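You operate a simulated robot arm through the tools that you are given. There is no shell and no other tool. Be economical: measure what you need, move in short steps, check, and stop when the job is done.

You are at the controls of a simulated two-armed robot. One attempt, no reset.

TASK
Tighten the clamped body's nut to the value on the small orange card.
Fine: use the socket with blue band and the yellow arm; arm up and socket back on its ledge at the end; the clamp, the other socket and the other body stay. Let nothing fall to the floor. Set down upright: socket with blue band. Where these are worked on the way, their far stop is far enough and under half their travel is too little: yellow arm.

It is judged by the outcome, as a careful person would: the job done as asked, and still so three seconds after it is handed in. It fails if anything else is knocked over, pushed out of place, dropped, spilled or broken.

THE ROBOT
Two 7-joint arms with fingered hands on one trunk, on a base that drives. Base frame: it is fixed to the floor where the robot stands at the start and does not move with it; the origin is under the middle of the robot, x ahead of it, y to its left, z up; the surface under the hand at the start is at about z = 88.3. Units: cm, degrees, N and s.
The left shoulder is at the start at [20, 13.5, 112], the right one opposite. Places, roughly: black knob of the fixture [50, -10, 90]; clamp lever with orange grip [50, -30, 100]; fixture plate with white boxes [60, -20, 100]; injector body with blue band (5x5x10 cm) [60, -60, 90]; injector body with red band (5x5x10 cm) [60, -20, 90]; ledge under the word sockets [80, -60, 120]; nut top of the body with red band [60, -20, 100]; short lever with blue grip [80, -30, 120]; socket with blue band (6x5x6 cm) [80, -50, 120]; socket with white band (4x4x6 cm) [80, -60, 120]; yellow arm [70, -20, 120]. Payload 4 kg a hand.
The tool frame of a hand sits at the grasp point between the pads (the TCP): z along the fingers, y along the line on which they close. The tips reach 2.5 cm beyond it. The gripper opens to 8.8 cm. The gripper's body begins 2.9 cm behind the TCP. The gripper is a hand of 4 fingers: y runs from the thumb to the fingers, the wrist lies at [-1.3, -10.6, -17.4] in the tool frame, and closing takes about 1.5 s.
Orientation is told as [roll, pitch, yaw] about the base's x, y, z axes, in that order, counted from this pose: with the fingers straight down and the wrist toward the robot, the tool's x, y and z point along [0, 1, 0], [1, 0, 0] and [0, 0, -1] of the base frame.

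THE INTERFACE
- The arms move only by the tool send_rows. It takes "left_steps", "right_steps" or both (then of equal length, played together; a hand with none holds still); each is a list that holds one entry, the list of rows, each a list of 7 numbers: the shift along the base's x, y, z in units of 500 mm (1.0 is 500 mm), then the turn, a rotation vector about the base's x, y, z in units of 90 degrees (1.0 is 90 degrees), then the gripper command, from -1 (fully open) to 1 (shut), values between in proportion. In form: [[[x, y, z, wx, wy, wz, jaw], ...]]. A call has 1 to 8 rows; each row is the pose to reach, as a shift and turn from the pose commanded when the call began. A call with a number of a shift or a turn outside -1 to 1 is refused whole. Each row takes 0.2 s and may step no farther than 5 cm and 8.6 degrees from the row before; otherwise, or with a gripper value out of range, the whole call is refused. A pose out of reach is approached as far as the arm can. The call stops where the force on the tool passes 60 N (or 10 N more than at its start, if that is more) or the arm is blocked; 0.2 s more then pass. The fingers move at their own pace (about 15.3 cm/s each) and stop on an object; they squeeze with about 31 N. The grip force told is the motor's: it shows also when the fingers shut on nothing. Time passes only in rows, and 0.2 s behind the last, so rows that repeat a pose let the fingers close. The reply holds the time, the measured pose of the TCP, the force on the tool along the base axes, the opening and the grip force, in the units named above and with some noise, with the torque about the TCP (base axes, N m) and any sound that the robot's microphone picked up.
- Cameras (640 x 400 px; columns grow to the right, rows downward): "scene" is now at [13.95, -2.98, 172.79]; the picture's right is [-0.35, -0.94, 0.00], its down [-0.64, 0.24, -0.73] and it looks along [0.69, -0.26, -0.68] (base axes); focal length 247 px, centre (320, 200). "left" rides on the left gripper at [-6.4, -8.3, -9.8] in its tool frame; the picture's right is [-0.62, -0.37, 0.69], its down [0.71, -0.63, 0.30] and it looks along [0.32, 0.68, 0.65] (tool axes); focal length 265 px, centre (320, 200). "right" rides on the right gripper at [6.4, -8.3, -9.8] in its tool frame; the picture's right is [-0.62, 0.37, -0.69], its down [-0.71, -0.63, 0.30] and it looks along [-0.32, 0.68, 0.65] (tool axes); focal length 265 px, centre (320, 200). There is no depth. A picture from a camera that has moved, and an enlarged one, comes with that camera's place and axes in the base frame and with its lens.
- camera(camera): a new picture of that camera. The clock stands still meanwhile.
- move_column(by): slides the trunk up (or, below 0, down) by that many cm; the arms and the scene camera ride with it, the base frame stays. It gives what a move gives, with no picture.
- steer(legs): drives the robot by 1 to 6 legs, each [ahead, left, turn to the left] in cm, cm and degrees, along the robot's own axes; the way and the turn of a leg run together, so that a leg with both is an arc; at most 150 cm and 180 degrees a leg. The arms and the cameras ride along, it lands a little off, and it stops where it bumps. It gives what a move gives.
- hand_shape(shape, hand): the hand has 4 fingers and takes this shape, open, in about a second: jaw (thumb against the fingers, like two jaws); tri (thumb and two fingers); tip (a fingertip pinch); poke (one finger out to press); point (the index stretched); flat (the hand flat); cup (the hand cupped); fist (a fist). The gripper value then closes the fingers along that shape, each until it touches; the sizes above hold for jaw. It gives what a move gives, with no picture.
- aim_head(pan, tilt): turns the head with the scene camera to pan (to the left, within 97 degrees either way) and tilt (down, from -29 to 69), counted from straight ahead of the robot. It gives what a move gives.
- close_up(camera, box): a new picture of the part [left, top, right, bottom] of that camera's present view, enlarged. The clock stands still meanwhile.
- sign_off(): hands the job in; it is judged then, once.

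Go step by step. Nothing tells you exact positions but the pictures and the camera data: compare them with the known pose of the tool, close in by small moves and look again before you grip or let go. The budget is 120 turns and 108 pictures, counting those below and the enlarged ones. Unless the task says otherwise, let go and move clear before handing in, and close with one line.

The tools are called after "Emit:" as a command line: name --argument value ..., lists and objects as JSON in quotes. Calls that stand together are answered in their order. send_rows: Moves the arms, as the interface text tells. Its arguments: {"type":"object","properties":{"left_steps":{"type":"array"},"right_steps":{"type":"array"}},"required":[]} The other tools are called the same way: move_column (by) slides the trunk up or down; hand_shape (shape, hand) gives the hand a shape; steer (legs) drives the base; aim_head (pan, tilt) turns the head that bears the scene camera; camera (camera) takes a picture; close_up (camera, box) takes an enlarged picture of a part of a camera's view; sign_off () hands the job in.

At the start:

```text
time_s: 0.0
left_ee_pos: [62.09, -4.69, 149.67]
left_orientation: [-0.1, 0.0, 0.1]
left_contact_force: [-0.7, 0.1, -0.8]
left_wrist_torque: [0.01, -0.01, 0.01]
left_opening: 8.77
left_gripper_force: 0.0
left_shape: jaw
right_ee_pos: [42.91, -39.08, 144.12]
right_orientation: [-0.1, 0.0, 0.1]
right_contact_force: [-0.4, 0.0, -1.1]
right_wrist_torque: [-0.01, 0.0, -0.01]
right_opening: 8.76
right_gripper_force: 0.1
right_shape: jaw
trunk travel left (down, up): [-72.5, 4.5]
robot x, y, heading: [0.23, 0.2, 0.2]
head pan, tilt: [-20.6, 42.8]
```

scene: 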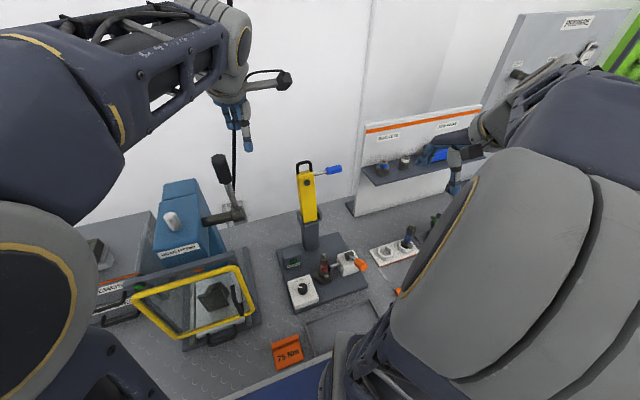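
right: 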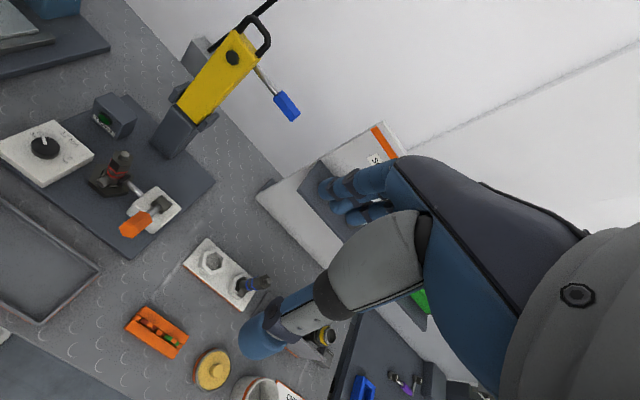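
left: 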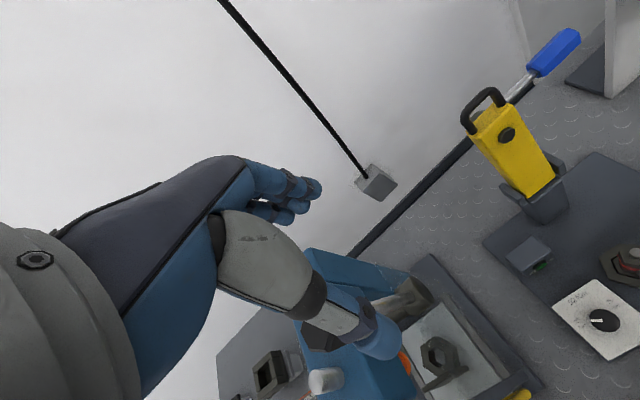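

I see the fixture with the yellow arm upright, the orange card reading about 75 Nm, and the sockets on a ledge behind the right arm. I'll look closer at the parts before moving.

Emit:
close_up --camera "scene" --box '[260, 150, 420, 250]'

Emit:
close_up --camera "scene" --box '[260, 230, 420, 330]'

Emit:
close_up --camera "scene" --box '[350, 100, 510, 200]'

Emit:
close_up --camera "scene" --box '[240, 310, 340, 380]'

Emit:
close_up --camera "right" --box '[0, 60, 240, 260]'

```text
4.00 times, centred on (340, 200) of scene
camera zoom: at [13.95, -2.98, 172.79], right [-0.35, -0.94, 0.0], down [-0.64, 0.24, -0.73], along [0.69, -0.26, -0.68], focal length 988 px, centre (240, 200)
```

zoom: 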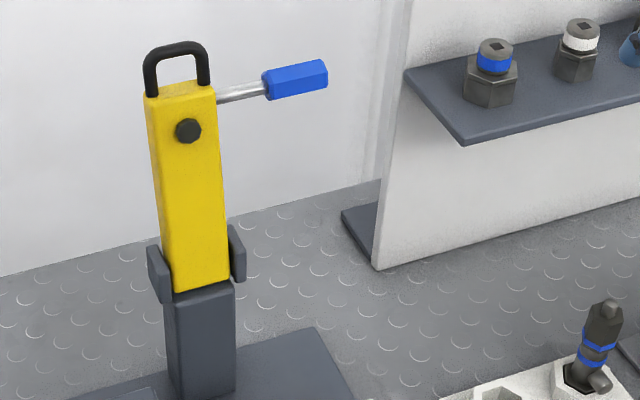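

```text
4.00 times, centred on (340, 280) of scene
camera zoom: at [13.95, -2.98, 172.79], right [-0.35, -0.94, 0.0], down [-0.64, 0.24, -0.73], along [0.69, -0.26, -0.68], focal length 988 px, centre (240, -120)
```

zoom: 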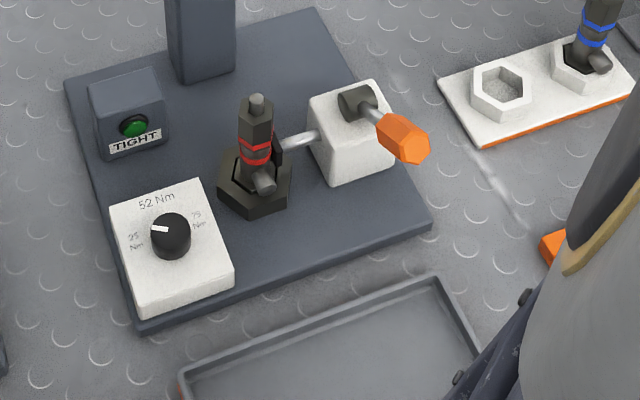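

```text
4.00 times, centred on (430, 150) of scene
camera zoom: at [13.95, -2.98, 172.79], right [-0.35, -0.94, 0.0], down [-0.64, 0.24, -0.73], along [0.69, -0.26, -0.68], focal length 988 px, centre (-120, 400)
```

zoom: 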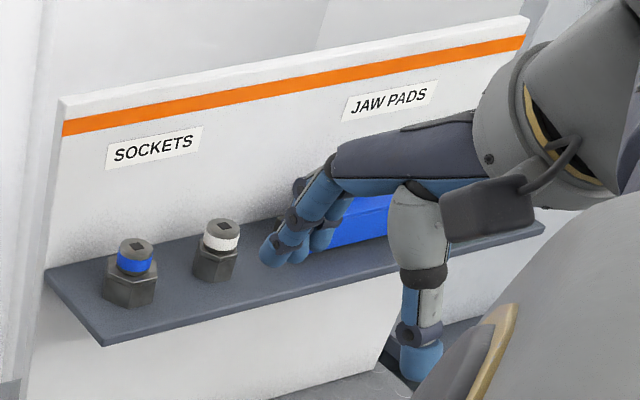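

```text
5.71 times, centred on (290, 345) of scene
camera zoom: at [13.95, -2.98, 172.79], right [-0.35, -0.94, 0.0], down [-0.64, 0.24, -0.73], along [0.69, -0.26, -0.68], focal length 1412 px, centre (491, -629)
```

zoom: 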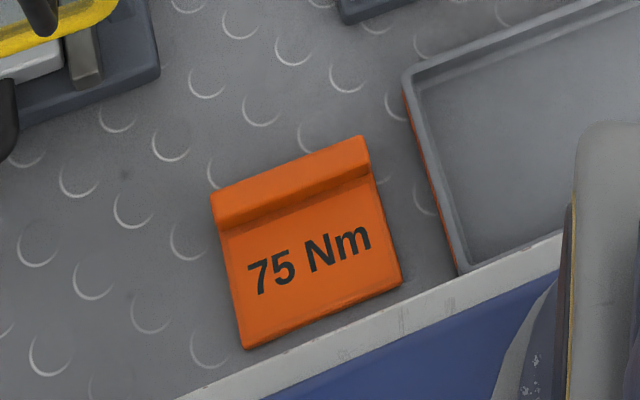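

```text
2.00 times, centred on (120, 160) of right
camera zoom: at [34.56, -32.61, 153.84], right [0.37, -0.62, 0.69], down [-0.63, -0.71, -0.3], along [0.68, -0.32, -0.65], focal length 531 px, centre (720, 280)
```

zoom: 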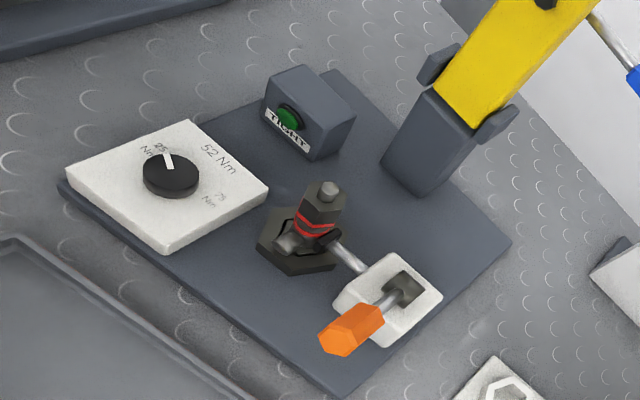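

The card reads 75 Nm and the dial points at 25. I put the nut top at about [57.8, -20.9, 104], the knob at about [53.6, -11.9, 95.5], the socket near [79, -53, 120], and the arm hinge near [76, -21, 105]. I'll bring the left hand above the dial and the right hand toward the ledge, then look.

Emit:
send_rows --left_steps '[[[-0.021, -0.018, -0.087, 0, 0, 0, -1], [-0.042, -0.036, -0.174, 0, 0, 0, -1], [-0.063, -0.054, -0.26, 0, 0, 0, -1], [-0.085, -0.072, -0.347, 0, 0, 0, -1], [-0.106, -0.09, -0.434, 0, 0, 0, -1], [-0.127, -0.108, -0.52, 0, 0, 0, -1], [-0.149, -0.126, -0.607, 0, 0, 0, -1], [-0.17, -0.144, -0.694, 0, 0, 0, -1]]]' --right_steps '[[[0.055, -0.0325, -0.01, 0, 0, 0, -1], [0.11, -0.065, -0.02, 0, 0, 0, -1], [0.165, -0.0975, -0.03, 0, 0, 0, -1], [0.22, -0.13, -0.04, 0, 0, 0, -1], [0.275, -0.1625, -0.05, 0, 0, 0, -1], [0.33, -0.195, -0.06, 0, 0, 0, -1], [0.385, -0.2275, -0.07, 0, 0, 0, -1], [0.44, -0.26, -0.08, 0, 0, 0, -1]]]'

Emit:
camera --camera "scene"

Emit:
camera --camera "left"

Emit:
camera --camera "right"

```text
time_s: 1.8
left_ee_pos: [53.76, -11.89, 115.26]
left_orientation: [0.0, -0.1, -0.1]
left_contact_force: [-0.1, 0.1, -0.7]
left_wrist_torque: [-0.02, -0.02, -0.04]
left_opening: 8.75
left_gripper_force: 0.1
left_shape: jaw
right_ee_pos: [64.91, -51.98, 140.16]
right_orientation: [0.1, -0.1, 0.0]
right_contact_force: [-0.6, 1.1, 0.1]
right_wrist_torque: [0.0, -0.02, -0.04]
right_opening: 8.76
right_gripper_force: 0.0
right_shape: jaw
trunk travel left (down, up): [-72.5, 4.5]
robot x, y, heading: [-0.02, -0.05, 0.1]
head pan, tilt: [-20.6, 42.8]
```

```text
99 pictures are left
camera scene: at [13.9, -2.93, 172.79], right [-0.35, -0.94, 0.0], down [-0.64, 0.24, -0.73], along [0.69, -0.26, -0.68], focal length 247 px, centre (320, 200)
```

scene: 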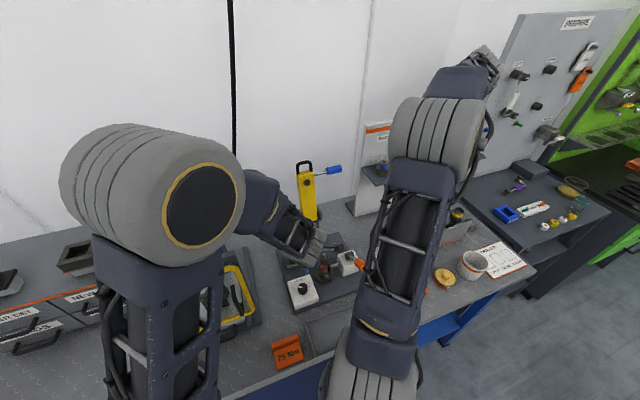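

```text
98 pictures are left
camera left: at [45.26, -18.35, 124.92], right [-0.37, -0.62, -0.69], down [-0.63, 0.71, -0.3], along [0.68, 0.32, -0.65], focal length 265 px, centre (320, 200)
```

left: 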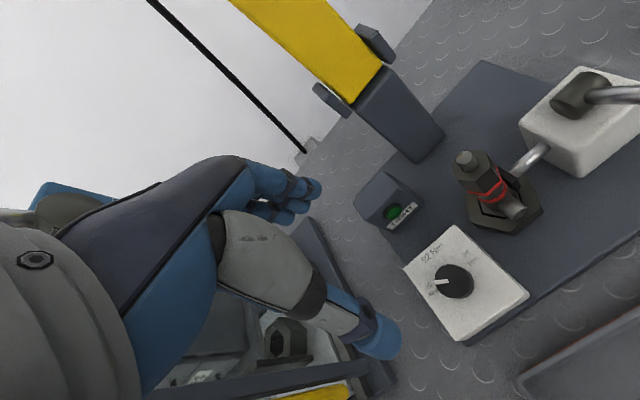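

```text
97 pictures are left
camera right: at [56.5, -45.69, 149.92], right [0.37, -0.62, 0.69], down [-0.63, -0.71, -0.3], along [0.68, -0.32, -0.65], focal length 265 px, centre (320, 200)
```

right: 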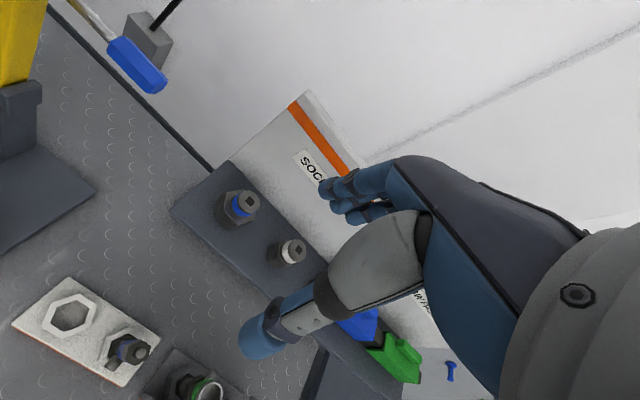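

The left view confirms the knob at about [53.3, -12.3]. I'll take an enlarged look at the dial, socket and nut.

Emit:
close_up --camera "left" --box '[380, 130, 560, 350]'

Emit:
close_up --camera "right" --box '[160, 150, 340, 290]'

Emit:
close_up --camera "scene" --box '[280, 230, 380, 310]'

```text
1.82 times, centred on (470, 240) of left
camera zoom: at [45.26, -18.35, 124.92], right [-0.37, -0.62, -0.69], down [-0.63, 0.71, -0.3], along [0.68, 0.32, -0.65], focal length 483 px, centre (47, 127)
```

zoom: 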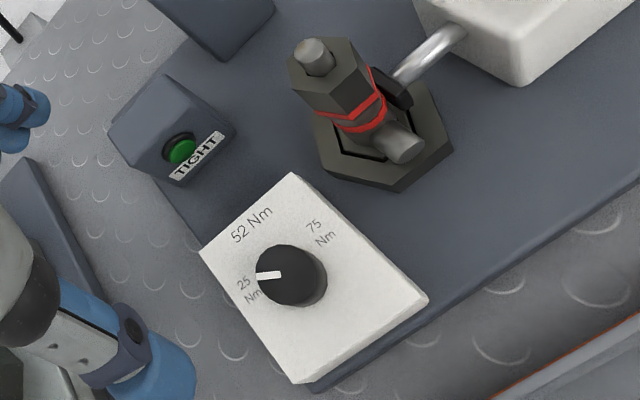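

```text
2.86 times, centred on (250, 220) of right
camera zoom: at [56.5, -45.69, 149.92], right [0.37, -0.62, 0.69], down [-0.63, -0.71, -0.3], along [0.68, -0.32, -0.65], focal length 758 px, centre (520, 143)
```

zoom: 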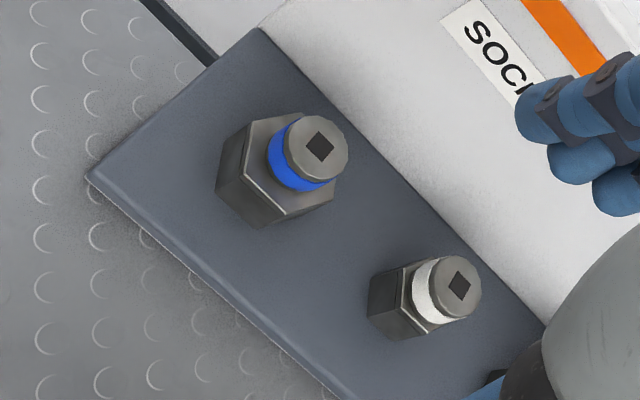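

```text
5.00 times, centred on (330, 270) of scene
camera zoom: at [13.9, -2.93, 172.79], right [-0.35, -0.94, 0.0], down [-0.64, 0.24, -0.73], along [0.69, -0.26, -0.68], focal length 1235 px, centre (270, -150)
```

zoom: 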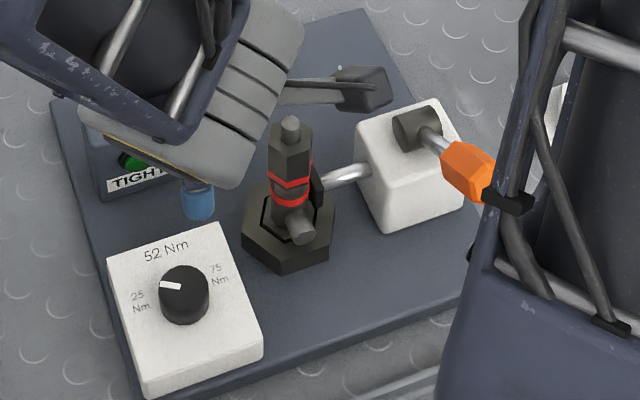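

The pointer sits at 25 and needs about 140° clockwise. I'll lower the left hand around the knob and check before gripping.

Emit:
send_rows --left_steps '[[[-0.002, -0.003, -0.09, 0, 0, 0, -1], [-0.005, -0.006, -0.18, 0, 0, 0, -1], [-0.005, -0.006, -0.24, 0, 0, 0, -1], [-0.005, -0.006, -0.29, 0, 0, 0, -1]]]'

Emit:
camera --camera "left"

Emit:
close_up --camera "scene" --box '[270, 220, 390, 320]'

```text
time_s: 2.8
left_ee_pos: [53.88, -12.38, 100.6]
left_orientation: [0.0, -0.1, 0.0]
left_contact_force: [-0.3, 0.3, 0.4]
left_wrist_torque: [0.0, 0.03, 0.0]
left_opening: 8.76
left_gripper_force: 0.0
left_shape: jaw
right_ee_pos: [64.9, -52.19, 140.12]
right_orientation: [0.0, -0.1, 0.1]
right_contact_force: [0.6, -0.7, -0.3]
right_wrist_torque: [-0.01, 0.01, 0.0]
right_opening: 8.78
right_gripper_force: 0.1
right_shape: jaw
trunk travel left (down, up): [-72.5, 4.5]
robot x, y, heading: [-0.08, 0.07, -0.0]
head pan, tilt: [-20.6, 42.8]
```

```text
93 pictures are left
camera left: at [45.34, -18.74, 110.13], right [-0.37, -0.62, -0.69], down [-0.63, 0.71, -0.31], along [0.68, 0.32, -0.65], focal length 265 px, centre (320, 200)
```

left: 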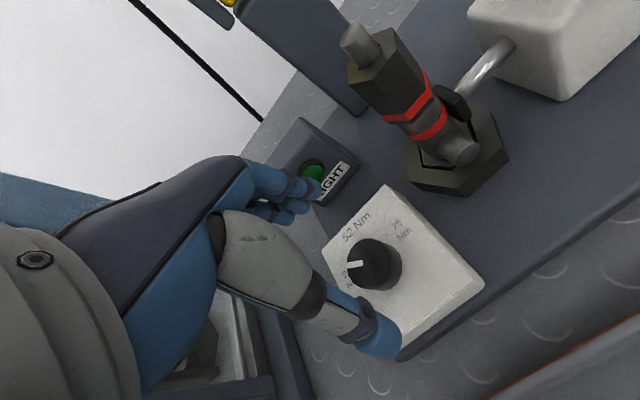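

```text
4.00 times, centred on (330, 270) of scene
camera zoom: at [13.93, -2.99, 172.79], right [-0.35, -0.94, 0.0], down [-0.64, 0.24, -0.73], along [0.69, -0.26, -0.68], focal length 988 px, centre (280, -80)
```

zoom: 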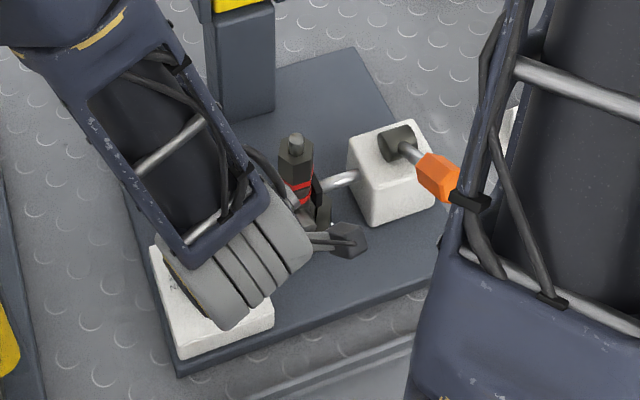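

The knob is at about [53.1, -12.5], slightly nearer than the hand. I'll centre, go down to z≈97, close, and check.

Emit:
send_rows --left_steps '[[[-0.012, -0.002, -0.03, 0, 0, 0, -1], [-0.012, -0.002, -0.05, 0, 0, 0, -1], [-0.012, -0.002, -0.072, 0, 0, 0, -1]]]'

Emit:
camera --camera "left"

```text
time_s: 3.6
left_ee_pos: [53.02, -12.16, 97.04]
left_orientation: [0.0, 0.1, -0.1]
left_contact_force: [0.2, 0.1, 0.7]
left_wrist_torque: [0.01, 0.01, -0.01]
left_opening: 8.76
left_gripper_force: 0.1
left_shape: jaw
right_ee_pos: [64.79, -52.14, 139.95]
right_orientation: [0.1, 0.0, -0.1]
right_contact_force: [0.7, -0.5, -0.4]
right_wrist_torque: [0.03, -0.01, 0.01]
right_opening: 8.77
right_gripper_force: 0.0
right_shape: jaw
trunk travel left (down, up): [-72.5, 4.5]
robot x, y, heading: [-0.15, 0.29, -0.1]
head pan, tilt: [-20.6, 42.8]
```

```text
91 pictures are left
camera left: at [44.45, -18.61, 106.69], right [-0.37, -0.62, -0.69], down [-0.63, 0.71, -0.3], along [0.68, 0.32, -0.65], focal length 265 px, centre (320, 200)
```

left: 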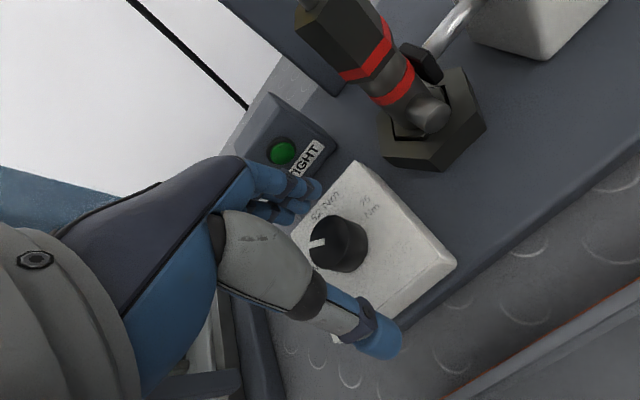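

The knob is almost centred, about 0.5 cm further toward -y. I'll adjust, lower a little and close.

Emit:
send_rows --left_steps '[[[0, -0.008, -0.006, 0, 0, 0, -1], [0, -0.01, -0.014, 0, 0, 0, -1], [0, -0.01, -0.014, 0, 0, 0, 0.2], [0, -0.01, -0.014, 0, 0, 0, 1], [0, -0.01, -0.014, 0, 0, 0, 1], [0, -0.01, -0.014, 0, 0, 0, 1], [0, -0.01, -0.014, 0, 0, 0, 1], [0, -0.01, -0.014, 0, 0, 0, 1]]]'

Emit:
camera --camera "left"

```text
time_s: 5.4
left_ee_pos: [52.84, -12.85, 96.05]
left_orientation: [0.0, 0.0, 0.0]
left_contact_force: [-1.1, -4.3, -2.8]
left_wrist_torque: [-0.04, -0.03, -0.18]
left_opening: 2.19
left_gripper_force: 31.0
left_shape: jaw
right_ee_pos: [64.83, -52.06, 139.98]
right_orientation: [0.0, 0.0, 0.0]
right_contact_force: [0.4, 0.6, 0.3]
right_wrist_torque: [-0.02, 0.02, 0.01]
right_opening: 8.77
right_gripper_force: 0.0
right_shape: jaw
trunk travel left (down, up): [-72.5, 4.5]
robot x, y, heading: [0.37, -0.1, 0.2]
head pan, tilt: [-20.6, 42.8]
```

```text
90 pictures are left
camera left: at [44.39, -19.25, 105.81], right [-0.37, -0.62, -0.69], down [-0.63, 0.71, -0.3], along [0.68, 0.32, -0.65], focal length 265 px, centre (320, 200)
```

left: 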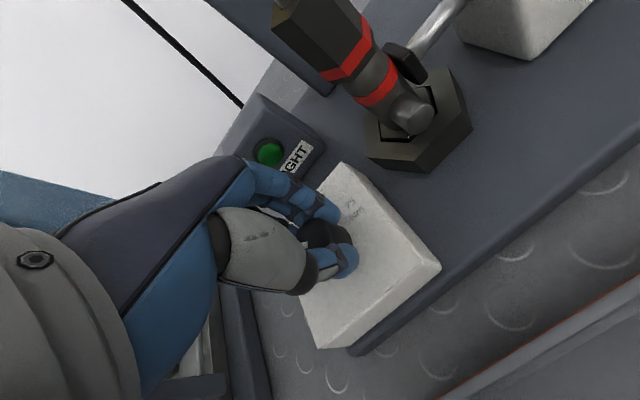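

The fingers hold the knob (grip force 31 N). I'll turn it clockwise and watch.

Emit:
send_rows --left_steps '[[[0, 0, 0, 0, 0, -0.094, 1], [0, 0, 0, 0, 0, -0.188, 1], [0, 0, 0, 0, 0, -0.282, 1], [0, 0, 0, 0, 0, -0.376, 1], [0, 0, 0, 0, 0, -0.47, 1], [0, 0, 0, 0, 0, -0.564, 1], [0, 0, 0, 0, 0, -0.658, 1], [0, 0, 0, 0, 0, -0.752, 1]]]'

Emit:
camera --camera "left"

```text
time_s: 7.4
left_ee_pos: [54.11, -20.61, 97.77]
left_orientation: [1.7, -0.8, -76.6]
left_contact_force: [-2.5, -5.9, 6.0]
left_wrist_torque: [0.14, -0.17, -0.22]
left_opening: 1.55
left_gripper_force: 31.0
left_shape: jaw
right_ee_pos: [62.94, -59.6, 140.43]
right_orientation: [0.0, -0.1, -5.4]
right_contact_force: [1.7, 0.6, -0.8]
right_wrist_torque: [-0.02, 0.0, 0.02]
right_opening: 8.76
right_gripper_force: 0.0
right_shape: jaw
trunk travel left (down, up): [-72.5, 4.5]
robot x, y, heading: [4.0, -2.32, -5.4]
head pan, tilt: [-20.6, 42.8]
stopped in row 8 (left hand): the arm was blocked; the commanded pose is now the measured one
```

```text
89 pictures are left
camera left: at [45.47, -14.01, 107.1], right [-0.67, 0.21, -0.72], down [0.56, 0.78, -0.29], along [0.49, -0.59, -0.63], focal length 265 px, centre (320, 200)
```

left: 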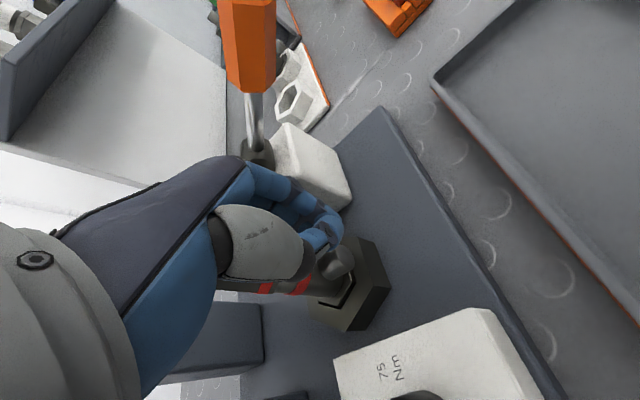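

The base got pushed (heading -5.4°) and the hand slid off beside the body; something blocked the left arm. I'll look around before moving.

Emit:
camera --camera "scene"

Emit:
close_up --camera "scene" --box '[220, 200, 380, 320]'

Emit:
camera --camera "right"

```text
88 pictures are left
camera scene: at [16.59, -6.87, 172.92], right [-0.44, -0.9, 0.0], down [-0.6, 0.3, -0.74], along [0.66, -0.32, -0.68], focal length 247 px, centre (320, 200)
```

scene: 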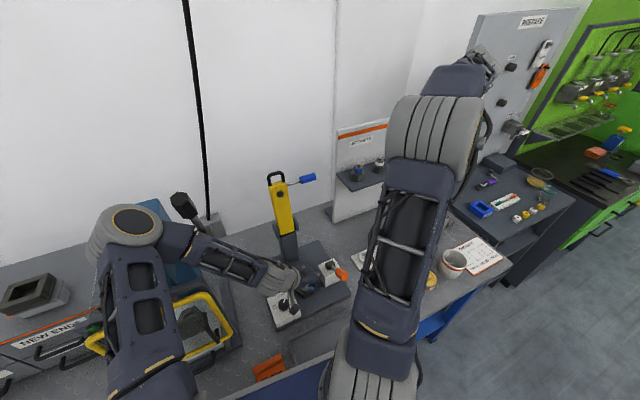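

```text
3.33 times, centred on (300, 260) of scene
camera zoom: at [16.59, -6.87, 172.92], right [-0.44, -0.9, 0.0], down [-0.6, 0.3, -0.74], along [0.66, -0.32, -0.68], focal length 823 px, centre (387, 0)
```

zoom: 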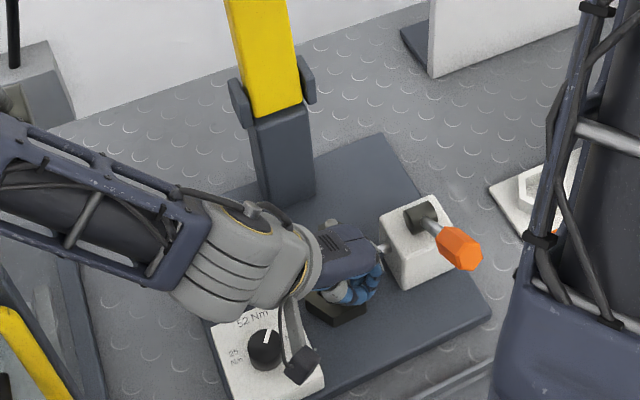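

```text
86 pictures are left
camera right: at [55.21, -52.58, 150.23], right [0.31, -0.65, 0.69], down [-0.69, -0.65, -0.31], along [0.65, -0.39, -0.65], focal length 265 px, centre (320, 200)
```

right: 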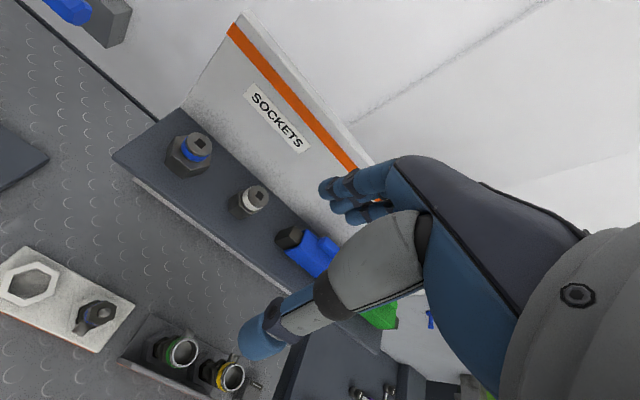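

The left elbow seems to have swung against the blue machine; the knob now points near 52. I'll open the fingers, lift straight up off the body, and only then undo the turn.

Emit:
send_rows --left_steps '[[[0, 0, 0, 0, 0, 0, 0.2], [0, 0, 0, 0, 0, 0, 0.0], [0, 0, 0.02, 0, 0, 0, 0.0], [-0.02, 0, 0.06, 0, 0, 0, 0.0], [-0.04, 0, 0.1, 0, 0, 0, 0.0], [-0.04, 0, 0.16, 0, 0, 0, 0.0], [-0.04, 0, 0.23, 0, 0, 0, 0.0], [-0.04, 0, 0.3, 0, 0, 0, 0.0]]]'

Emit:
camera --camera "scene"

```text
time_s: 9.2
left_ee_pos: [52.92, -19.89, 111.7]
left_orientation: [0.4, -0.5, -75.7]
left_contact_force: [0.4, -0.4, -0.6]
left_wrist_torque: [0.02, -0.01, 0.03]
left_opening: 4.37
left_gripper_force: 0.2
left_shape: jaw
right_ee_pos: [64.03, -59.13, 140.19]
right_orientation: [-0.2, 0.1, -5.3]
right_contact_force: [-0.6, 0.0, 0.1]
right_wrist_torque: [0.02, 0.0, 0.02]
right_opening: 8.82
right_gripper_force: 0.1
right_shape: jaw
trunk travel left (down, up): [-72.5, 4.5]
robot x, y, heading: [4.23, -2.06, -5.3]
head pan, tilt: [-20.6, 42.8]
```

```text
85 pictures are left
camera scene: at [17.9, -6.09, 172.76], right [-0.44, -0.9, 0.0], down [-0.61, 0.3, -0.73], along [0.66, -0.32, -0.68], focal length 247 px, centre (320, 200)
```

scene: 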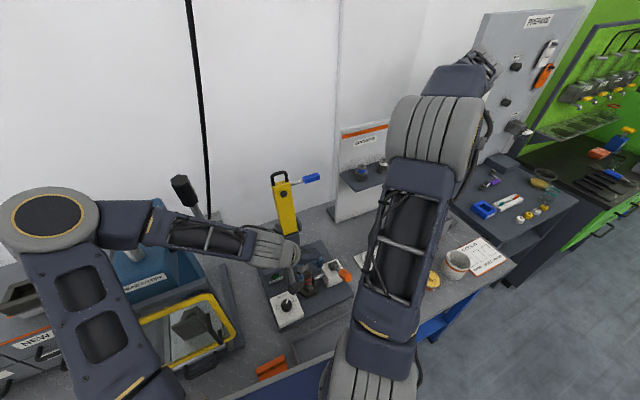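

Clear, nothing displaced. I'll raise the trunk to lift the elbow, then turn the hand back over the knob.

Emit:
send_rows --left_steps '[[[0, 0.03, 0.04, 0, 0, 0.094, 0], [0, 0.06, 0.06, 0, 0, 0.188, 0], [0, 0.09, 0.06, 0, 0, 0.282, 0], [0, 0.12, 0.06, 0, 0, 0.376, 0], [0, 0.145, 0.06, 0, 0, 0.47, 0], [0, 0.145, 0.06, 0, 0, 0.564, 0], [0, 0.145, 0.06, 0, 0, 0.658, -0.5], [0, 0.145, 0.06, 0, 0, 0.752, -1]]]'

Emit:
move_column --by 4.4

Emit:
camera --camera "left"

Emit:
camera --camera "scene"

```text
time_s: 11.0
left_ee_pos: [52.85, -12.97, 114.89]
left_orientation: [0.5, -0.5, -7.8]
left_contact_force: [-0.4, 0.4, 0.7]
left_wrist_torque: [0.02, -0.01, -0.03]
left_opening: 8.81
left_gripper_force: 0.1
left_shape: jaw
left hand out of reach, approached as far as the arm can: row 4, 5, 6, 7
right_ee_pos: [64.0, -59.07, 140.24]
right_orientation: [-0.2, 0.0, -5.3]
right_contact_force: [0.2, -0.5, -0.3]
right_wrist_torque: [0.05, 0.01, 0.0]
right_opening: 8.79
right_gripper_force: 0.1
right_shape: jaw
trunk travel left (down, up): [-72.5, 4.5]
robot x, y, heading: [4.19, -1.49, -5.0]
head pan, tilt: [-20.6, 42.8]
```

```text
time_s: 11.9
left_ee_pos: [52.95, -13.09, 119.24]
left_orientation: [0.5, -0.5, -8.0]
left_contact_force: [1.0, 0.1, 0.4]
left_wrist_torque: [0.0, 0.0, -0.02]
left_opening: 8.79
left_gripper_force: 0.1
left_shape: jaw
right_ee_pos: [64.02, -59.15, 144.61]
right_orientation: [-0.2, 0.0, -5.4]
right_contact_force: [0.9, 0.1, 0.2]
right_wrist_torque: [-0.03, 0.0, -0.01]
right_opening: 8.78
right_gripper_force: 0.1
right_shape: jaw
trunk travel left (down, up): [-76.9, 0.1]
robot x, y, heading: [4.18, -2.12, -5.5]
head pan, tilt: [-20.6, 42.8]
```

```text
84 pictures are left
camera left: at [43.6, -18.36, 128.81], right [-0.44, -0.56, -0.7], down [-0.52, 0.8, -0.3], along [0.73, 0.23, -0.64], focal length 265 px, centre (320, 200)
```

left: 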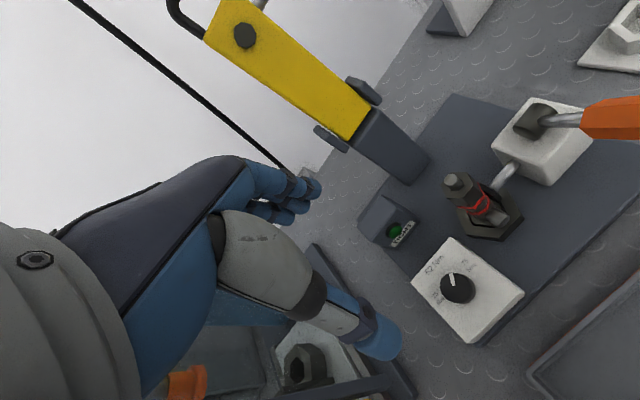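

```text
83 pictures are left
camera scene: at [17.89, -6.13, 177.18], right [-0.44, -0.9, 0.0], down [-0.61, 0.3, -0.73], along [0.66, -0.32, -0.68], focal length 247 px, centre (320, 200)
```

scene: 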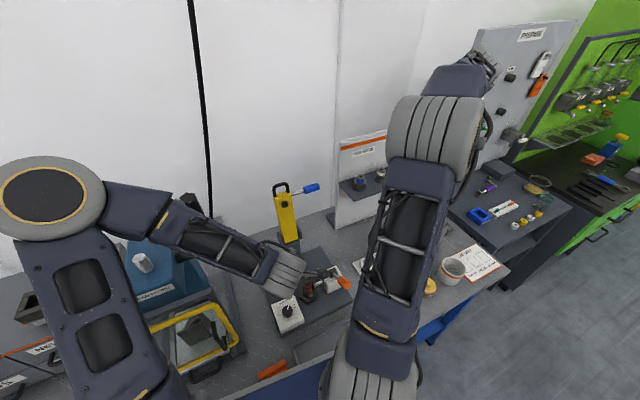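

The left elbow sits out near the machine's lever, so lowering here is risky. I'll shift the base to the right so that the left arm works straight ahead of its shoulder.

Emit:
steer --legs '[[0, 0, 5.4], [-2, -18, 0]]'

Emit:
camera --camera "scene"

```text
time_s: 13.9
left_ee_pos: [51.82, -26.01, 119.33]
left_orientation: [0.6, -0.5, -2.7]
left_contact_force: [0.3, 1.0, -0.6]
left_wrist_torque: [-0.01, 0.0, 0.01]
left_opening: 8.79
left_gripper_force: 0.0
left_shape: jaw
right_ee_pos: [67.2, -70.97, 144.55]
right_orientation: [-0.4, 0.0, 0.0]
right_contact_force: [0.1, 0.1, 0.4]
right_wrist_torque: [-0.02, 0.01, 0.04]
right_opening: 8.81
right_gripper_force: 0.1
right_shape: jaw
trunk travel left (down, up): [-76.9, 0.1]
robot x, y, heading: [2.41, -19.22, 0.0]
head pan, tilt: [-20.6, 42.8]
```

```text
82 pictures are left
camera scene: at [16.26, -22.47, 177.19], right [-0.35, -0.94, 0.0], down [-0.64, 0.24, -0.73], along [0.69, -0.26, -0.68], focal length 247 px, centre (320, 200)
```

scene: 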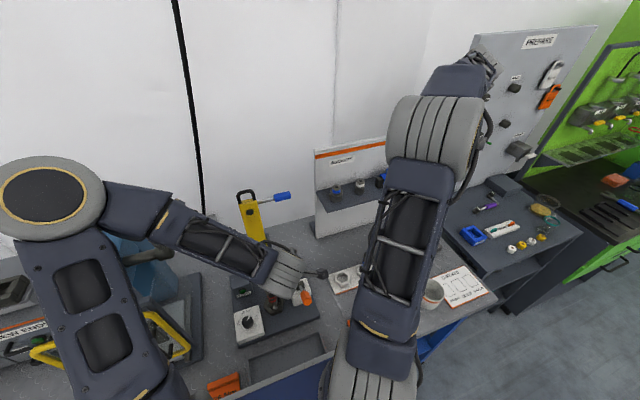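

Base is now well placed. I'll bring the left hand above the knob again.

Emit:
send_rows --left_steps '[[[0.005, 0.055, 0, 0, 0, 0.02, -1], [0.01, 0.11, 0, 0, 0, 0.03, -1], [0.015, 0.165, 0, 0, 0, 0.03, -1], [0.02, 0.22, -0.03, 0, 0, 0.03, -1], [0.025, 0.272, -0.09, 0, 0, 0.03, -1], [0.025, 0.272, -0.17, 0, 0, 0.03, -1], [0.025, 0.272, -0.25, 0, 0, 0.03, -1]]]'

Emit:
aim_head --pan 0 --tilt 45

Emit:
camera --camera "left"

Emit:
camera --camera "scene"

```text
time_s: 15.5
left_ee_pos: [57.71, -13.39, 105.56]
left_orientation: [0.6, -0.6, 0.0]
left_contact_force: [-0.9, -0.3, 0.8]
left_wrist_torque: [0.05, 0.02, -0.01]
left_opening: 8.79
left_gripper_force: 0.1
left_shape: jaw
left hand out of reach, approached as far as the arm can: row 1, 2, 3, 4, 5, 6, 7
right_ee_pos: [67.13, -70.85, 144.66]
right_orientation: [-0.3, 0.1, 0.1]
right_contact_force: [-0.3, 0.7, 0.7]
right_wrist_torque: [-0.05, 0.01, 0.01]
right_opening: 8.8
right_gripper_force: 0.0
right_shape: jaw
trunk travel left (down, up): [-76.9, 0.1]
robot x, y, heading: [2.58, -19.62, -0.0]
head pan, tilt: [-20.6, 42.8]
```

```text
time_s: 16.3
left_ee_pos: [57.72, -13.45, 105.55]
left_orientation: [0.5, -0.4, 0.1]
left_contact_force: [0.1, -0.3, -0.3]
left_wrist_torque: [-0.03, -0.03, 0.04]
left_opening: 8.78
left_gripper_force: 0.0
left_shape: jaw
right_ee_pos: [67.17, -70.93, 144.53]
right_orientation: [-0.3, 0.0, 0.2]
right_contact_force: [-0.2, -0.4, 0.2]
right_wrist_torque: [-0.01, -0.03, 0.0]
right_opening: 8.8
right_gripper_force: 0.0
right_shape: jaw
trunk travel left (down, up): [-76.9, 0.1]
robot x, y, heading: [2.74, -19.65, 0.1]
head pan, tilt: [0.0, 45.0]
```

```text
81 pictures are left
camera left: at [49.24, -20.01, 115.12], right [-0.36, -0.61, -0.7], down [-0.63, 0.72, -0.3], along [0.69, 0.33, -0.65], focal length 265 px, centre (320, 200)
```

left: 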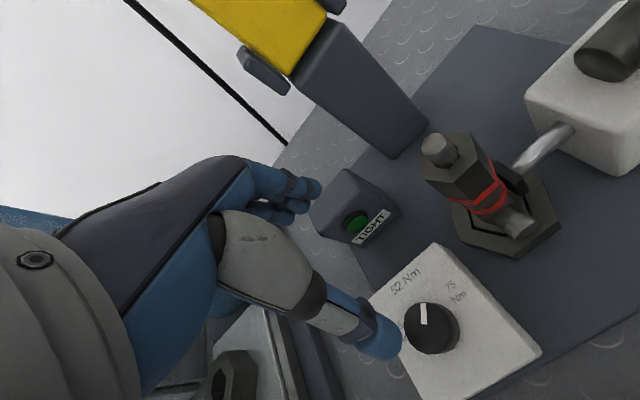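

```text
80 pictures are left
camera scene: at [16.62, -19.57, 176.87], right [0.0, -1.0, 0.0], down [-0.71, 0.0, -0.71], along [0.71, 0.0, -0.71], focal length 247 px, centre (320, 200)
```

scene: 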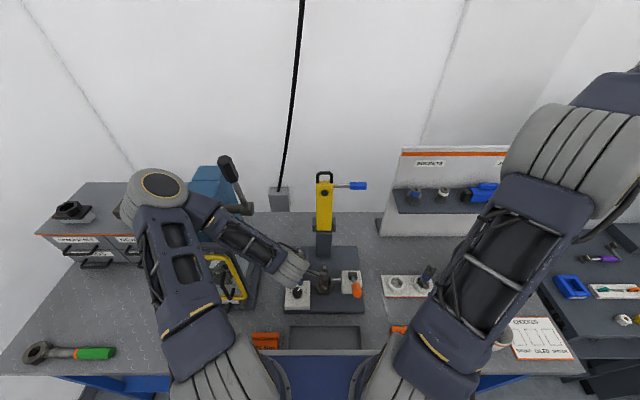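

The left arm is cramped with its elbow out by the machine. I'll back the base off so the arm can stretch more naturally.

Emit:
steer --legs '[[-20, 0, 0]]'

Emit:
send_rows --left_steps '[[[0.06, 0.005, 0.04, 0, 0, 0, -1], [0.12, 0.01, 0.08, 0, 0, 0, -1], [0.18, 0.015, 0.08, 0, 0, 0, -1], [0.24, 0.02, 0.08, 0, 0, 0, -1], [0.3, 0.02, 0.08, 0, 0, 0, -1]]]'

Emit:
camera --camera "scene"

```text
time_s: 17.9
left_ee_pos: [37.66, -13.34, 105.61]
left_orientation: [0.6, -0.4, 0.4]
left_contact_force: [-0.1, 0.1, -0.9]
left_wrist_torque: [0.0, -0.03, -0.01]
left_opening: 8.8
left_gripper_force: 0.1
left_shape: jaw
right_ee_pos: [47.24, -70.69, 144.5]
right_orientation: [-0.3, 0.0, 0.3]
right_contact_force: [-0.4, -0.2, -0.5]
right_wrist_torque: [0.01, -0.02, 0.02]
right_opening: 8.81
right_gripper_force: 0.1
right_shape: jaw
trunk travel left (down, up): [-76.9, 0.1]
robot x, y, heading: [-17.48, -19.73, 0.4]
head pan, tilt: [0.0, 45.0]
```

```text
time_s: 19.1
left_ee_pos: [52.37, -12.17, 109.53]
left_orientation: [0.6, -0.3, 0.2]
left_contact_force: [-0.1, 0.1, -0.4]
left_wrist_torque: [0.04, 0.04, 0.01]
left_opening: 8.81
left_gripper_force: 0.1
left_shape: jaw
right_ee_pos: [47.22, -70.7, 144.66]
right_orientation: [-0.1, 0.0, 0.2]
right_contact_force: [-0.4, 0.0, -0.6]
right_wrist_torque: [-0.01, 0.01, 0.0]
right_opening: 8.78
right_gripper_force: 0.0
right_shape: jaw
trunk travel left (down, up): [-76.9, 0.1]
robot x, y, heading: [-17.95, -19.53, 0.4]
head pan, tilt: [0.0, 45.0]
```

```text
79 pictures are left
camera scene: at [-3.53, -19.53, 176.87], right [0.0, -1.0, 0.0], down [-0.71, 0.0, -0.71], along [0.71, 0.0, -0.71], focal length 247 px, centre (320, 200)
```

scene: 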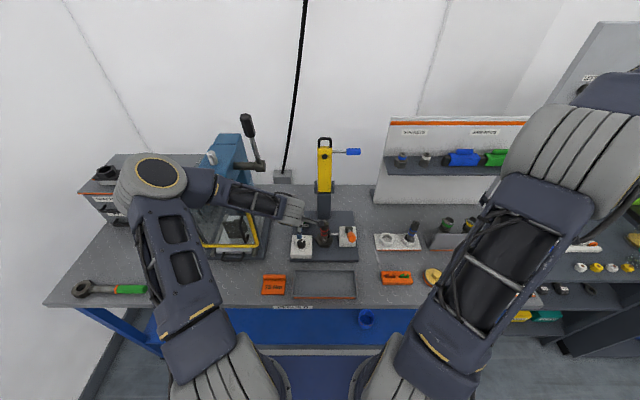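

Reach is fine now. I'll check the knob alignment from the left camera.

Emit:
camera --camera "left"

Emit:
close_up --camera "scene" --box '[110, 130, 370, 290]'

```text
78 pictures are left
camera left: at [44.0, -18.76, 119.09], right [-0.36, -0.62, -0.7], down [-0.63, 0.71, -0.3], along [0.69, 0.33, -0.65], focal length 265 px, centre (320, 200)
```

left: 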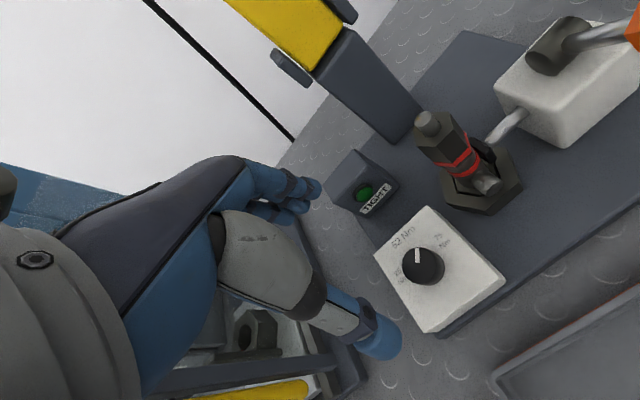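

```text
2.46 times, centred on (240, 210) of scene
camera zoom: at [-3.53, -19.53, 176.87], right [0.0, -1.0, 0.0], down [-0.71, 0.0, -0.71], along [0.71, 0.0, -0.71], focal length 608 px, centre (517, 175)
```

zoom: 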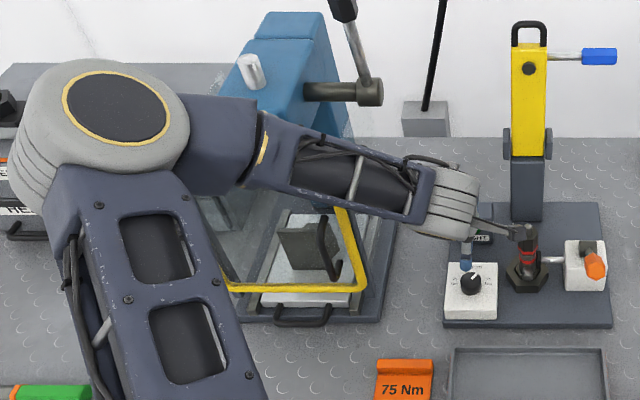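

The knob is at about [53.4, -12.4], pointer near 52 with roughly 50° more to go. I'll pre-turn +17°, lower, and grip.

Emit:
send_rows --left_steps '[[[0.01, -0.002, -0.07, 0, 0, 0.09, -1], [0.018, -0.004, -0.15, 0, 0, 0.18, -1], [0.018, -0.004, -0.21, 0, 0, 0.19, -1], [0.018, -0.004, -0.25, 0, 0, 0.19, -1], [0.018, -0.004, -0.268, 0, 0, 0.19, -1], [0.018, -0.004, -0.268, 0, 0, 0.19, -1]]]'

Emit:
camera --camera "left"

```text
time_s: 20.5
left_ee_pos: [53.29, -12.5, 96.32]
left_orientation: [0.6, -0.4, 17.4]
left_contact_force: [0.2, 0.3, -0.3]
left_wrist_torque: [0.0, 0.0, -0.02]
left_opening: 8.81
left_gripper_force: 0.1
left_shape: jaw
right_ee_pos: [47.25, -70.71, 144.77]
right_orientation: [-0.2, 0.0, 0.3]
right_contact_force: [-0.2, -0.9, 0.4]
right_wrist_torque: [-0.02, -0.03, 0.01]
right_opening: 8.8
right_gripper_force: 0.1
right_shape: jaw
trunk travel left (down, up): [-76.9, 0.1]
robot x, y, heading: [-17.95, -19.11, 0.0]
head pan, tilt: [0.0, 45.0]
```

```text
76 pictures are left
camera left: at [47.2, -21.22, 105.83], right [-0.16, -0.69, -0.7], down [-0.81, 0.5, -0.3], along [0.56, 0.52, -0.65], focal length 265 px, centre (320, 200)
```

left: 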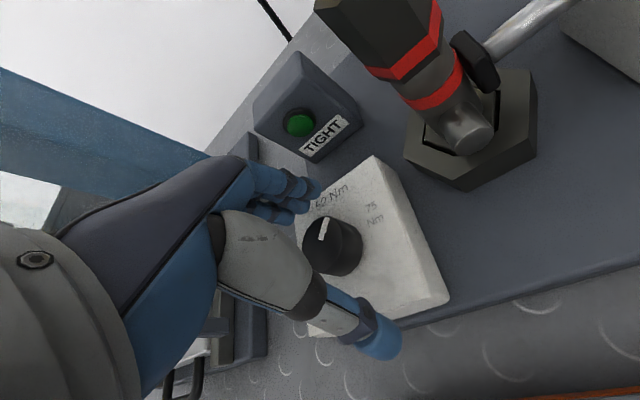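

The knob is nearly centred; I'll nudge 0.4 cm in -y, close, and read the opening.

Emit:
send_rows --left_steps '[[[0, -0.008, -0.004, 0, 0, 0, -0.5], [0, -0.008, -0.004, 0, 0, 0, 0.2], [0, -0.008, -0.004, 0, 0, 0, 1], [0, -0.008, -0.004, 0, 0, 0, 1], [0, -0.008, -0.004, 0, 0, 0, 1], [0, -0.008, -0.004, 0, 0, 0, 1]]]'

Emit:
close_up --camera "left" --box '[220, 140, 480, 340]'

```text
time_s: 21.9
left_ee_pos: [53.44, -12.81, 96.11]
left_orientation: [0.6, -0.4, 17.4]
left_contact_force: [0.1, 0.8, -1.6]
left_wrist_torque: [0.03, 0.03, 0.0]
left_opening: 2.31
left_gripper_force: 31.0
left_shape: jaw
right_ee_pos: [47.27, -70.76, 144.65]
right_orientation: [-0.2, 0.0, 0.3]
right_contact_force: [0.2, 0.1, 0.1]
right_wrist_torque: [-0.03, -0.01, -0.03]
right_opening: 8.8
right_gripper_force: 0.0
right_shape: jaw
trunk travel left (down, up): [-76.9, 0.1]
robot x, y, heading: [-17.25, -19.57, 0.1]
head pan, tilt: [0.0, 45.0]
```

```text
2.00 times, centred on (350, 240) of left
camera zoom: at [47.19, -21.58, 105.64], right [-0.16, -0.69, -0.7], down [-0.81, 0.5, -0.3], along [0.56, 0.52, -0.65], focal length 531 px, centre (260, 120)
```

zoom: 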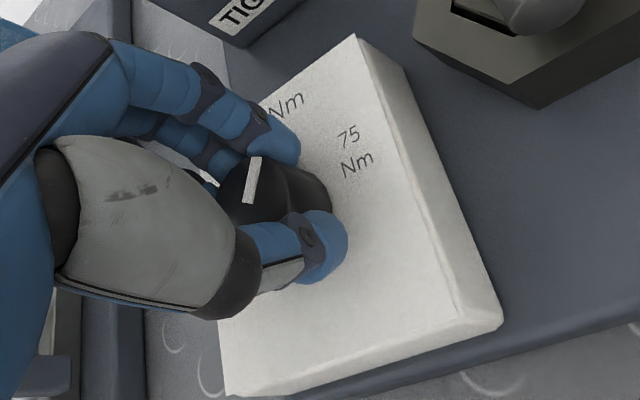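

Firm centred grip. I'll turn clockwise in two small batches, checking the base does not shift.

Emit:
send_rows --left_steps '[[[0, 0, 0, 0, 0, -0.09, 1], [0, 0, 0, 0, 0, -0.18, 1], [0, 0, 0, 0, 0, -0.27, 1], [0, 0, 0, 0, 0, -0.36, 1], [0, 0, 0, 0, 0, -0.45, 1]]]'

Emit:
close_up --camera "left" --box '[220, 140, 480, 340]'

```text
time_s: 23.1
left_ee_pos: [53.53, -12.94, 96.16]
left_orientation: [0.6, -0.6, -23.4]
left_contact_force: [1.6, -6.3, 1.3]
left_wrist_torque: [-0.1, -0.03, -0.07]
left_opening: 1.72
left_gripper_force: 30.9
left_shape: jaw
right_ee_pos: [47.2, -70.82, 144.58]
right_orientation: [-0.2, 0.0, 0.2]
right_contact_force: [0.0, -0.7, 0.4]
right_wrist_torque: [0.0, 0.03, 0.01]
right_opening: 8.78
right_gripper_force: 0.1
right_shape: jaw
trunk travel left (down, up): [-76.9, 0.1]
robot x, y, heading: [-17.74, -19.59, 0.2]
head pan, tilt: [0.0, 45.0]
```

```text
2.00 times, centred on (350, 240) of left
camera zoom: at [43.08, -15.61, 105.63], right [-0.57, -0.42, -0.7], down [-0.29, 0.91, -0.3], along [0.76, 0.03, -0.64], focal length 531 px, centre (260, 120)
```

zoom: 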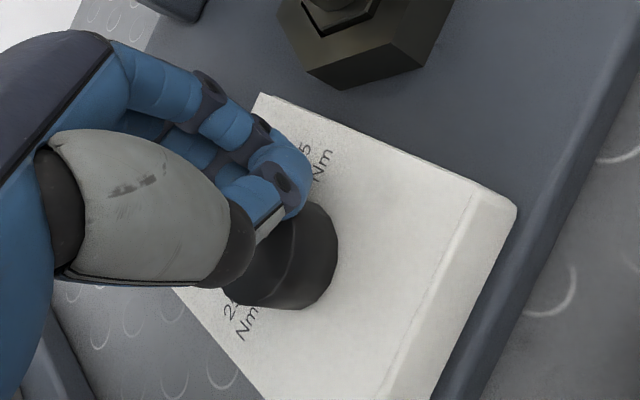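

The fingers slid off the knob's edge. I'll open and raise a little to see where the pointer is.

Emit:
send_rows --left_steps '[[[0, 0, 0, 0, 0, 0, 0], [0, 0, 0.0, 0, 0, 0, -1], [0, 0, 0.03, 0, 0, 0, -1], [0, 0, 0.08, 0, 0, 0, -1]]]'

Emit:
close_up --camera "left" --box '[220, 140, 480, 340]'

```text
time_s: 24.1
left_ee_pos: [53.46, -12.75, 100.03]
left_orientation: [0.6, -0.5, -23.1]
left_contact_force: [-0.9, -0.5, -0.6]
left_wrist_torque: [0.0, -0.01, 0.0]
left_opening: 8.77
left_gripper_force: 0.1
left_shape: jaw
right_ee_pos: [47.22, -70.72, 144.56]
right_orientation: [-0.3, 0.0, 0.3]
right_contact_force: [-0.3, 0.3, -0.3]
right_wrist_torque: [-0.01, 0.02, -0.01]
right_opening: 8.81
right_gripper_force: 0.1
right_shape: jaw
trunk travel left (down, up): [-76.9, 0.1]
robot x, y, heading: [-17.86, -19.56, 0.1]
head pan, tilt: [0.0, 45.0]
```

```text
2.00 times, centred on (350, 240) of left
camera zoom: at [43.24, -15.47, 109.58], right [-0.58, -0.42, -0.7], down [-0.3, 0.91, -0.3], along [0.76, 0.03, -0.65], focal length 531 px, centre (260, 120)
```

zoom: 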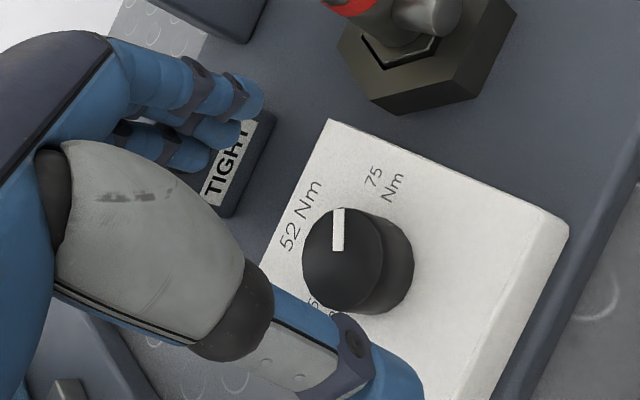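

The pointer is now at about -53° and 75 is at about -66°. My grip was 0.7 cm off centre; I'll regrip at [53.3, -12.0] and turn a bit more.

Emit:
send_rows --left_steps '[[[-0.002, 0.008, 0, 0, 0, 0.09, -1], [-0.003, 0.015, 0, 0, 0, 0.18, -1], [-0.003, 0.015, -0.05, 0, 0, 0.18, -1], [-0.003, 0.015, -0.084, 0, 0, 0.18, -1], [-0.003, 0.015, -0.084, 0, 0, 0.18, 0.2], [-0.003, 0.015, -0.084, 0, 0, 0.18, 1], [-0.003, 0.015, -0.084, 0, 0, 0.18, 1], [-0.003, 0.015, -0.084, 0, 0, 0.18, 1]]]'

Emit:
send_rows --left_steps '[[[0, 0, 0, 0, 0, 0, 1], [0, 0, 0, 0, 0, -0.08, 1], [0, 0, 0, 0, 0, -0.16, 1]]]'

Emit:
close_up --camera "left" --box '[220, 140, 480, 340]'

```text
time_s: 25.9
left_ee_pos: [53.31, -12.08, 95.78]
left_orientation: [0.6, -0.4, -6.8]
left_contact_force: [-3.2, -1.4, -1.0]
left_wrist_torque: [-0.06, 0.02, 0.04]
left_opening: 2.62
left_gripper_force: 31.2
left_shape: jaw
right_ee_pos: [47.23, -70.77, 144.58]
right_orientation: [-0.2, -0.1, 0.2]
right_contact_force: [-0.1, 0.2, 0.6]
right_wrist_torque: [-0.01, -0.02, 0.01]
right_opening: 8.81
right_gripper_force: 0.0
right_shape: jaw
trunk travel left (down, up): [-76.9, 0.1]
robot x, y, heading: [-17.72, -19.89, 0.1]
head pan, tilt: [0.0, 45.0]
```

```text
time_s: 26.7
left_ee_pos: [53.34, -11.74, 95.76]
left_orientation: [0.8, -0.3, -21.2]
left_contact_force: [3.0, 7.6, -4.4]
left_wrist_torque: [0.18, -0.03, 0.28]
left_opening: 2.52
left_gripper_force: 31.1
left_shape: jaw
right_ee_pos: [47.16, -70.65, 144.64]
right_orientation: [-0.2, -0.1, 0.3]
right_contact_force: [-0.4, 0.0, 0.4]
right_wrist_torque: [-0.03, -0.01, -0.02]
right_opening: 8.79
right_gripper_force: 0.0
right_shape: jaw
trunk travel left (down, up): [-76.9, 0.1]
robot x, y, heading: [-17.44, -20.14, 0.0]
head pan, tilt: [0.0, 45.0]
```

```text
2.00 times, centred on (350, 240) of left
camera zoom: at [43.12, -14.94, 105.32], right [-0.56, -0.44, -0.7], down [-0.33, 0.9, -0.3], along [0.76, 0.06, -0.64], focal length 531 px, centre (260, 120)
```

zoom: 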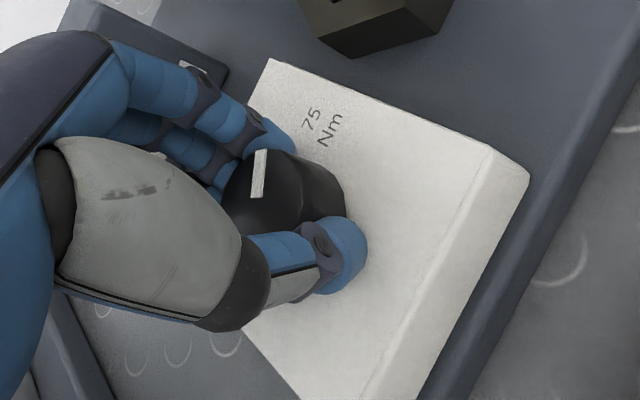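

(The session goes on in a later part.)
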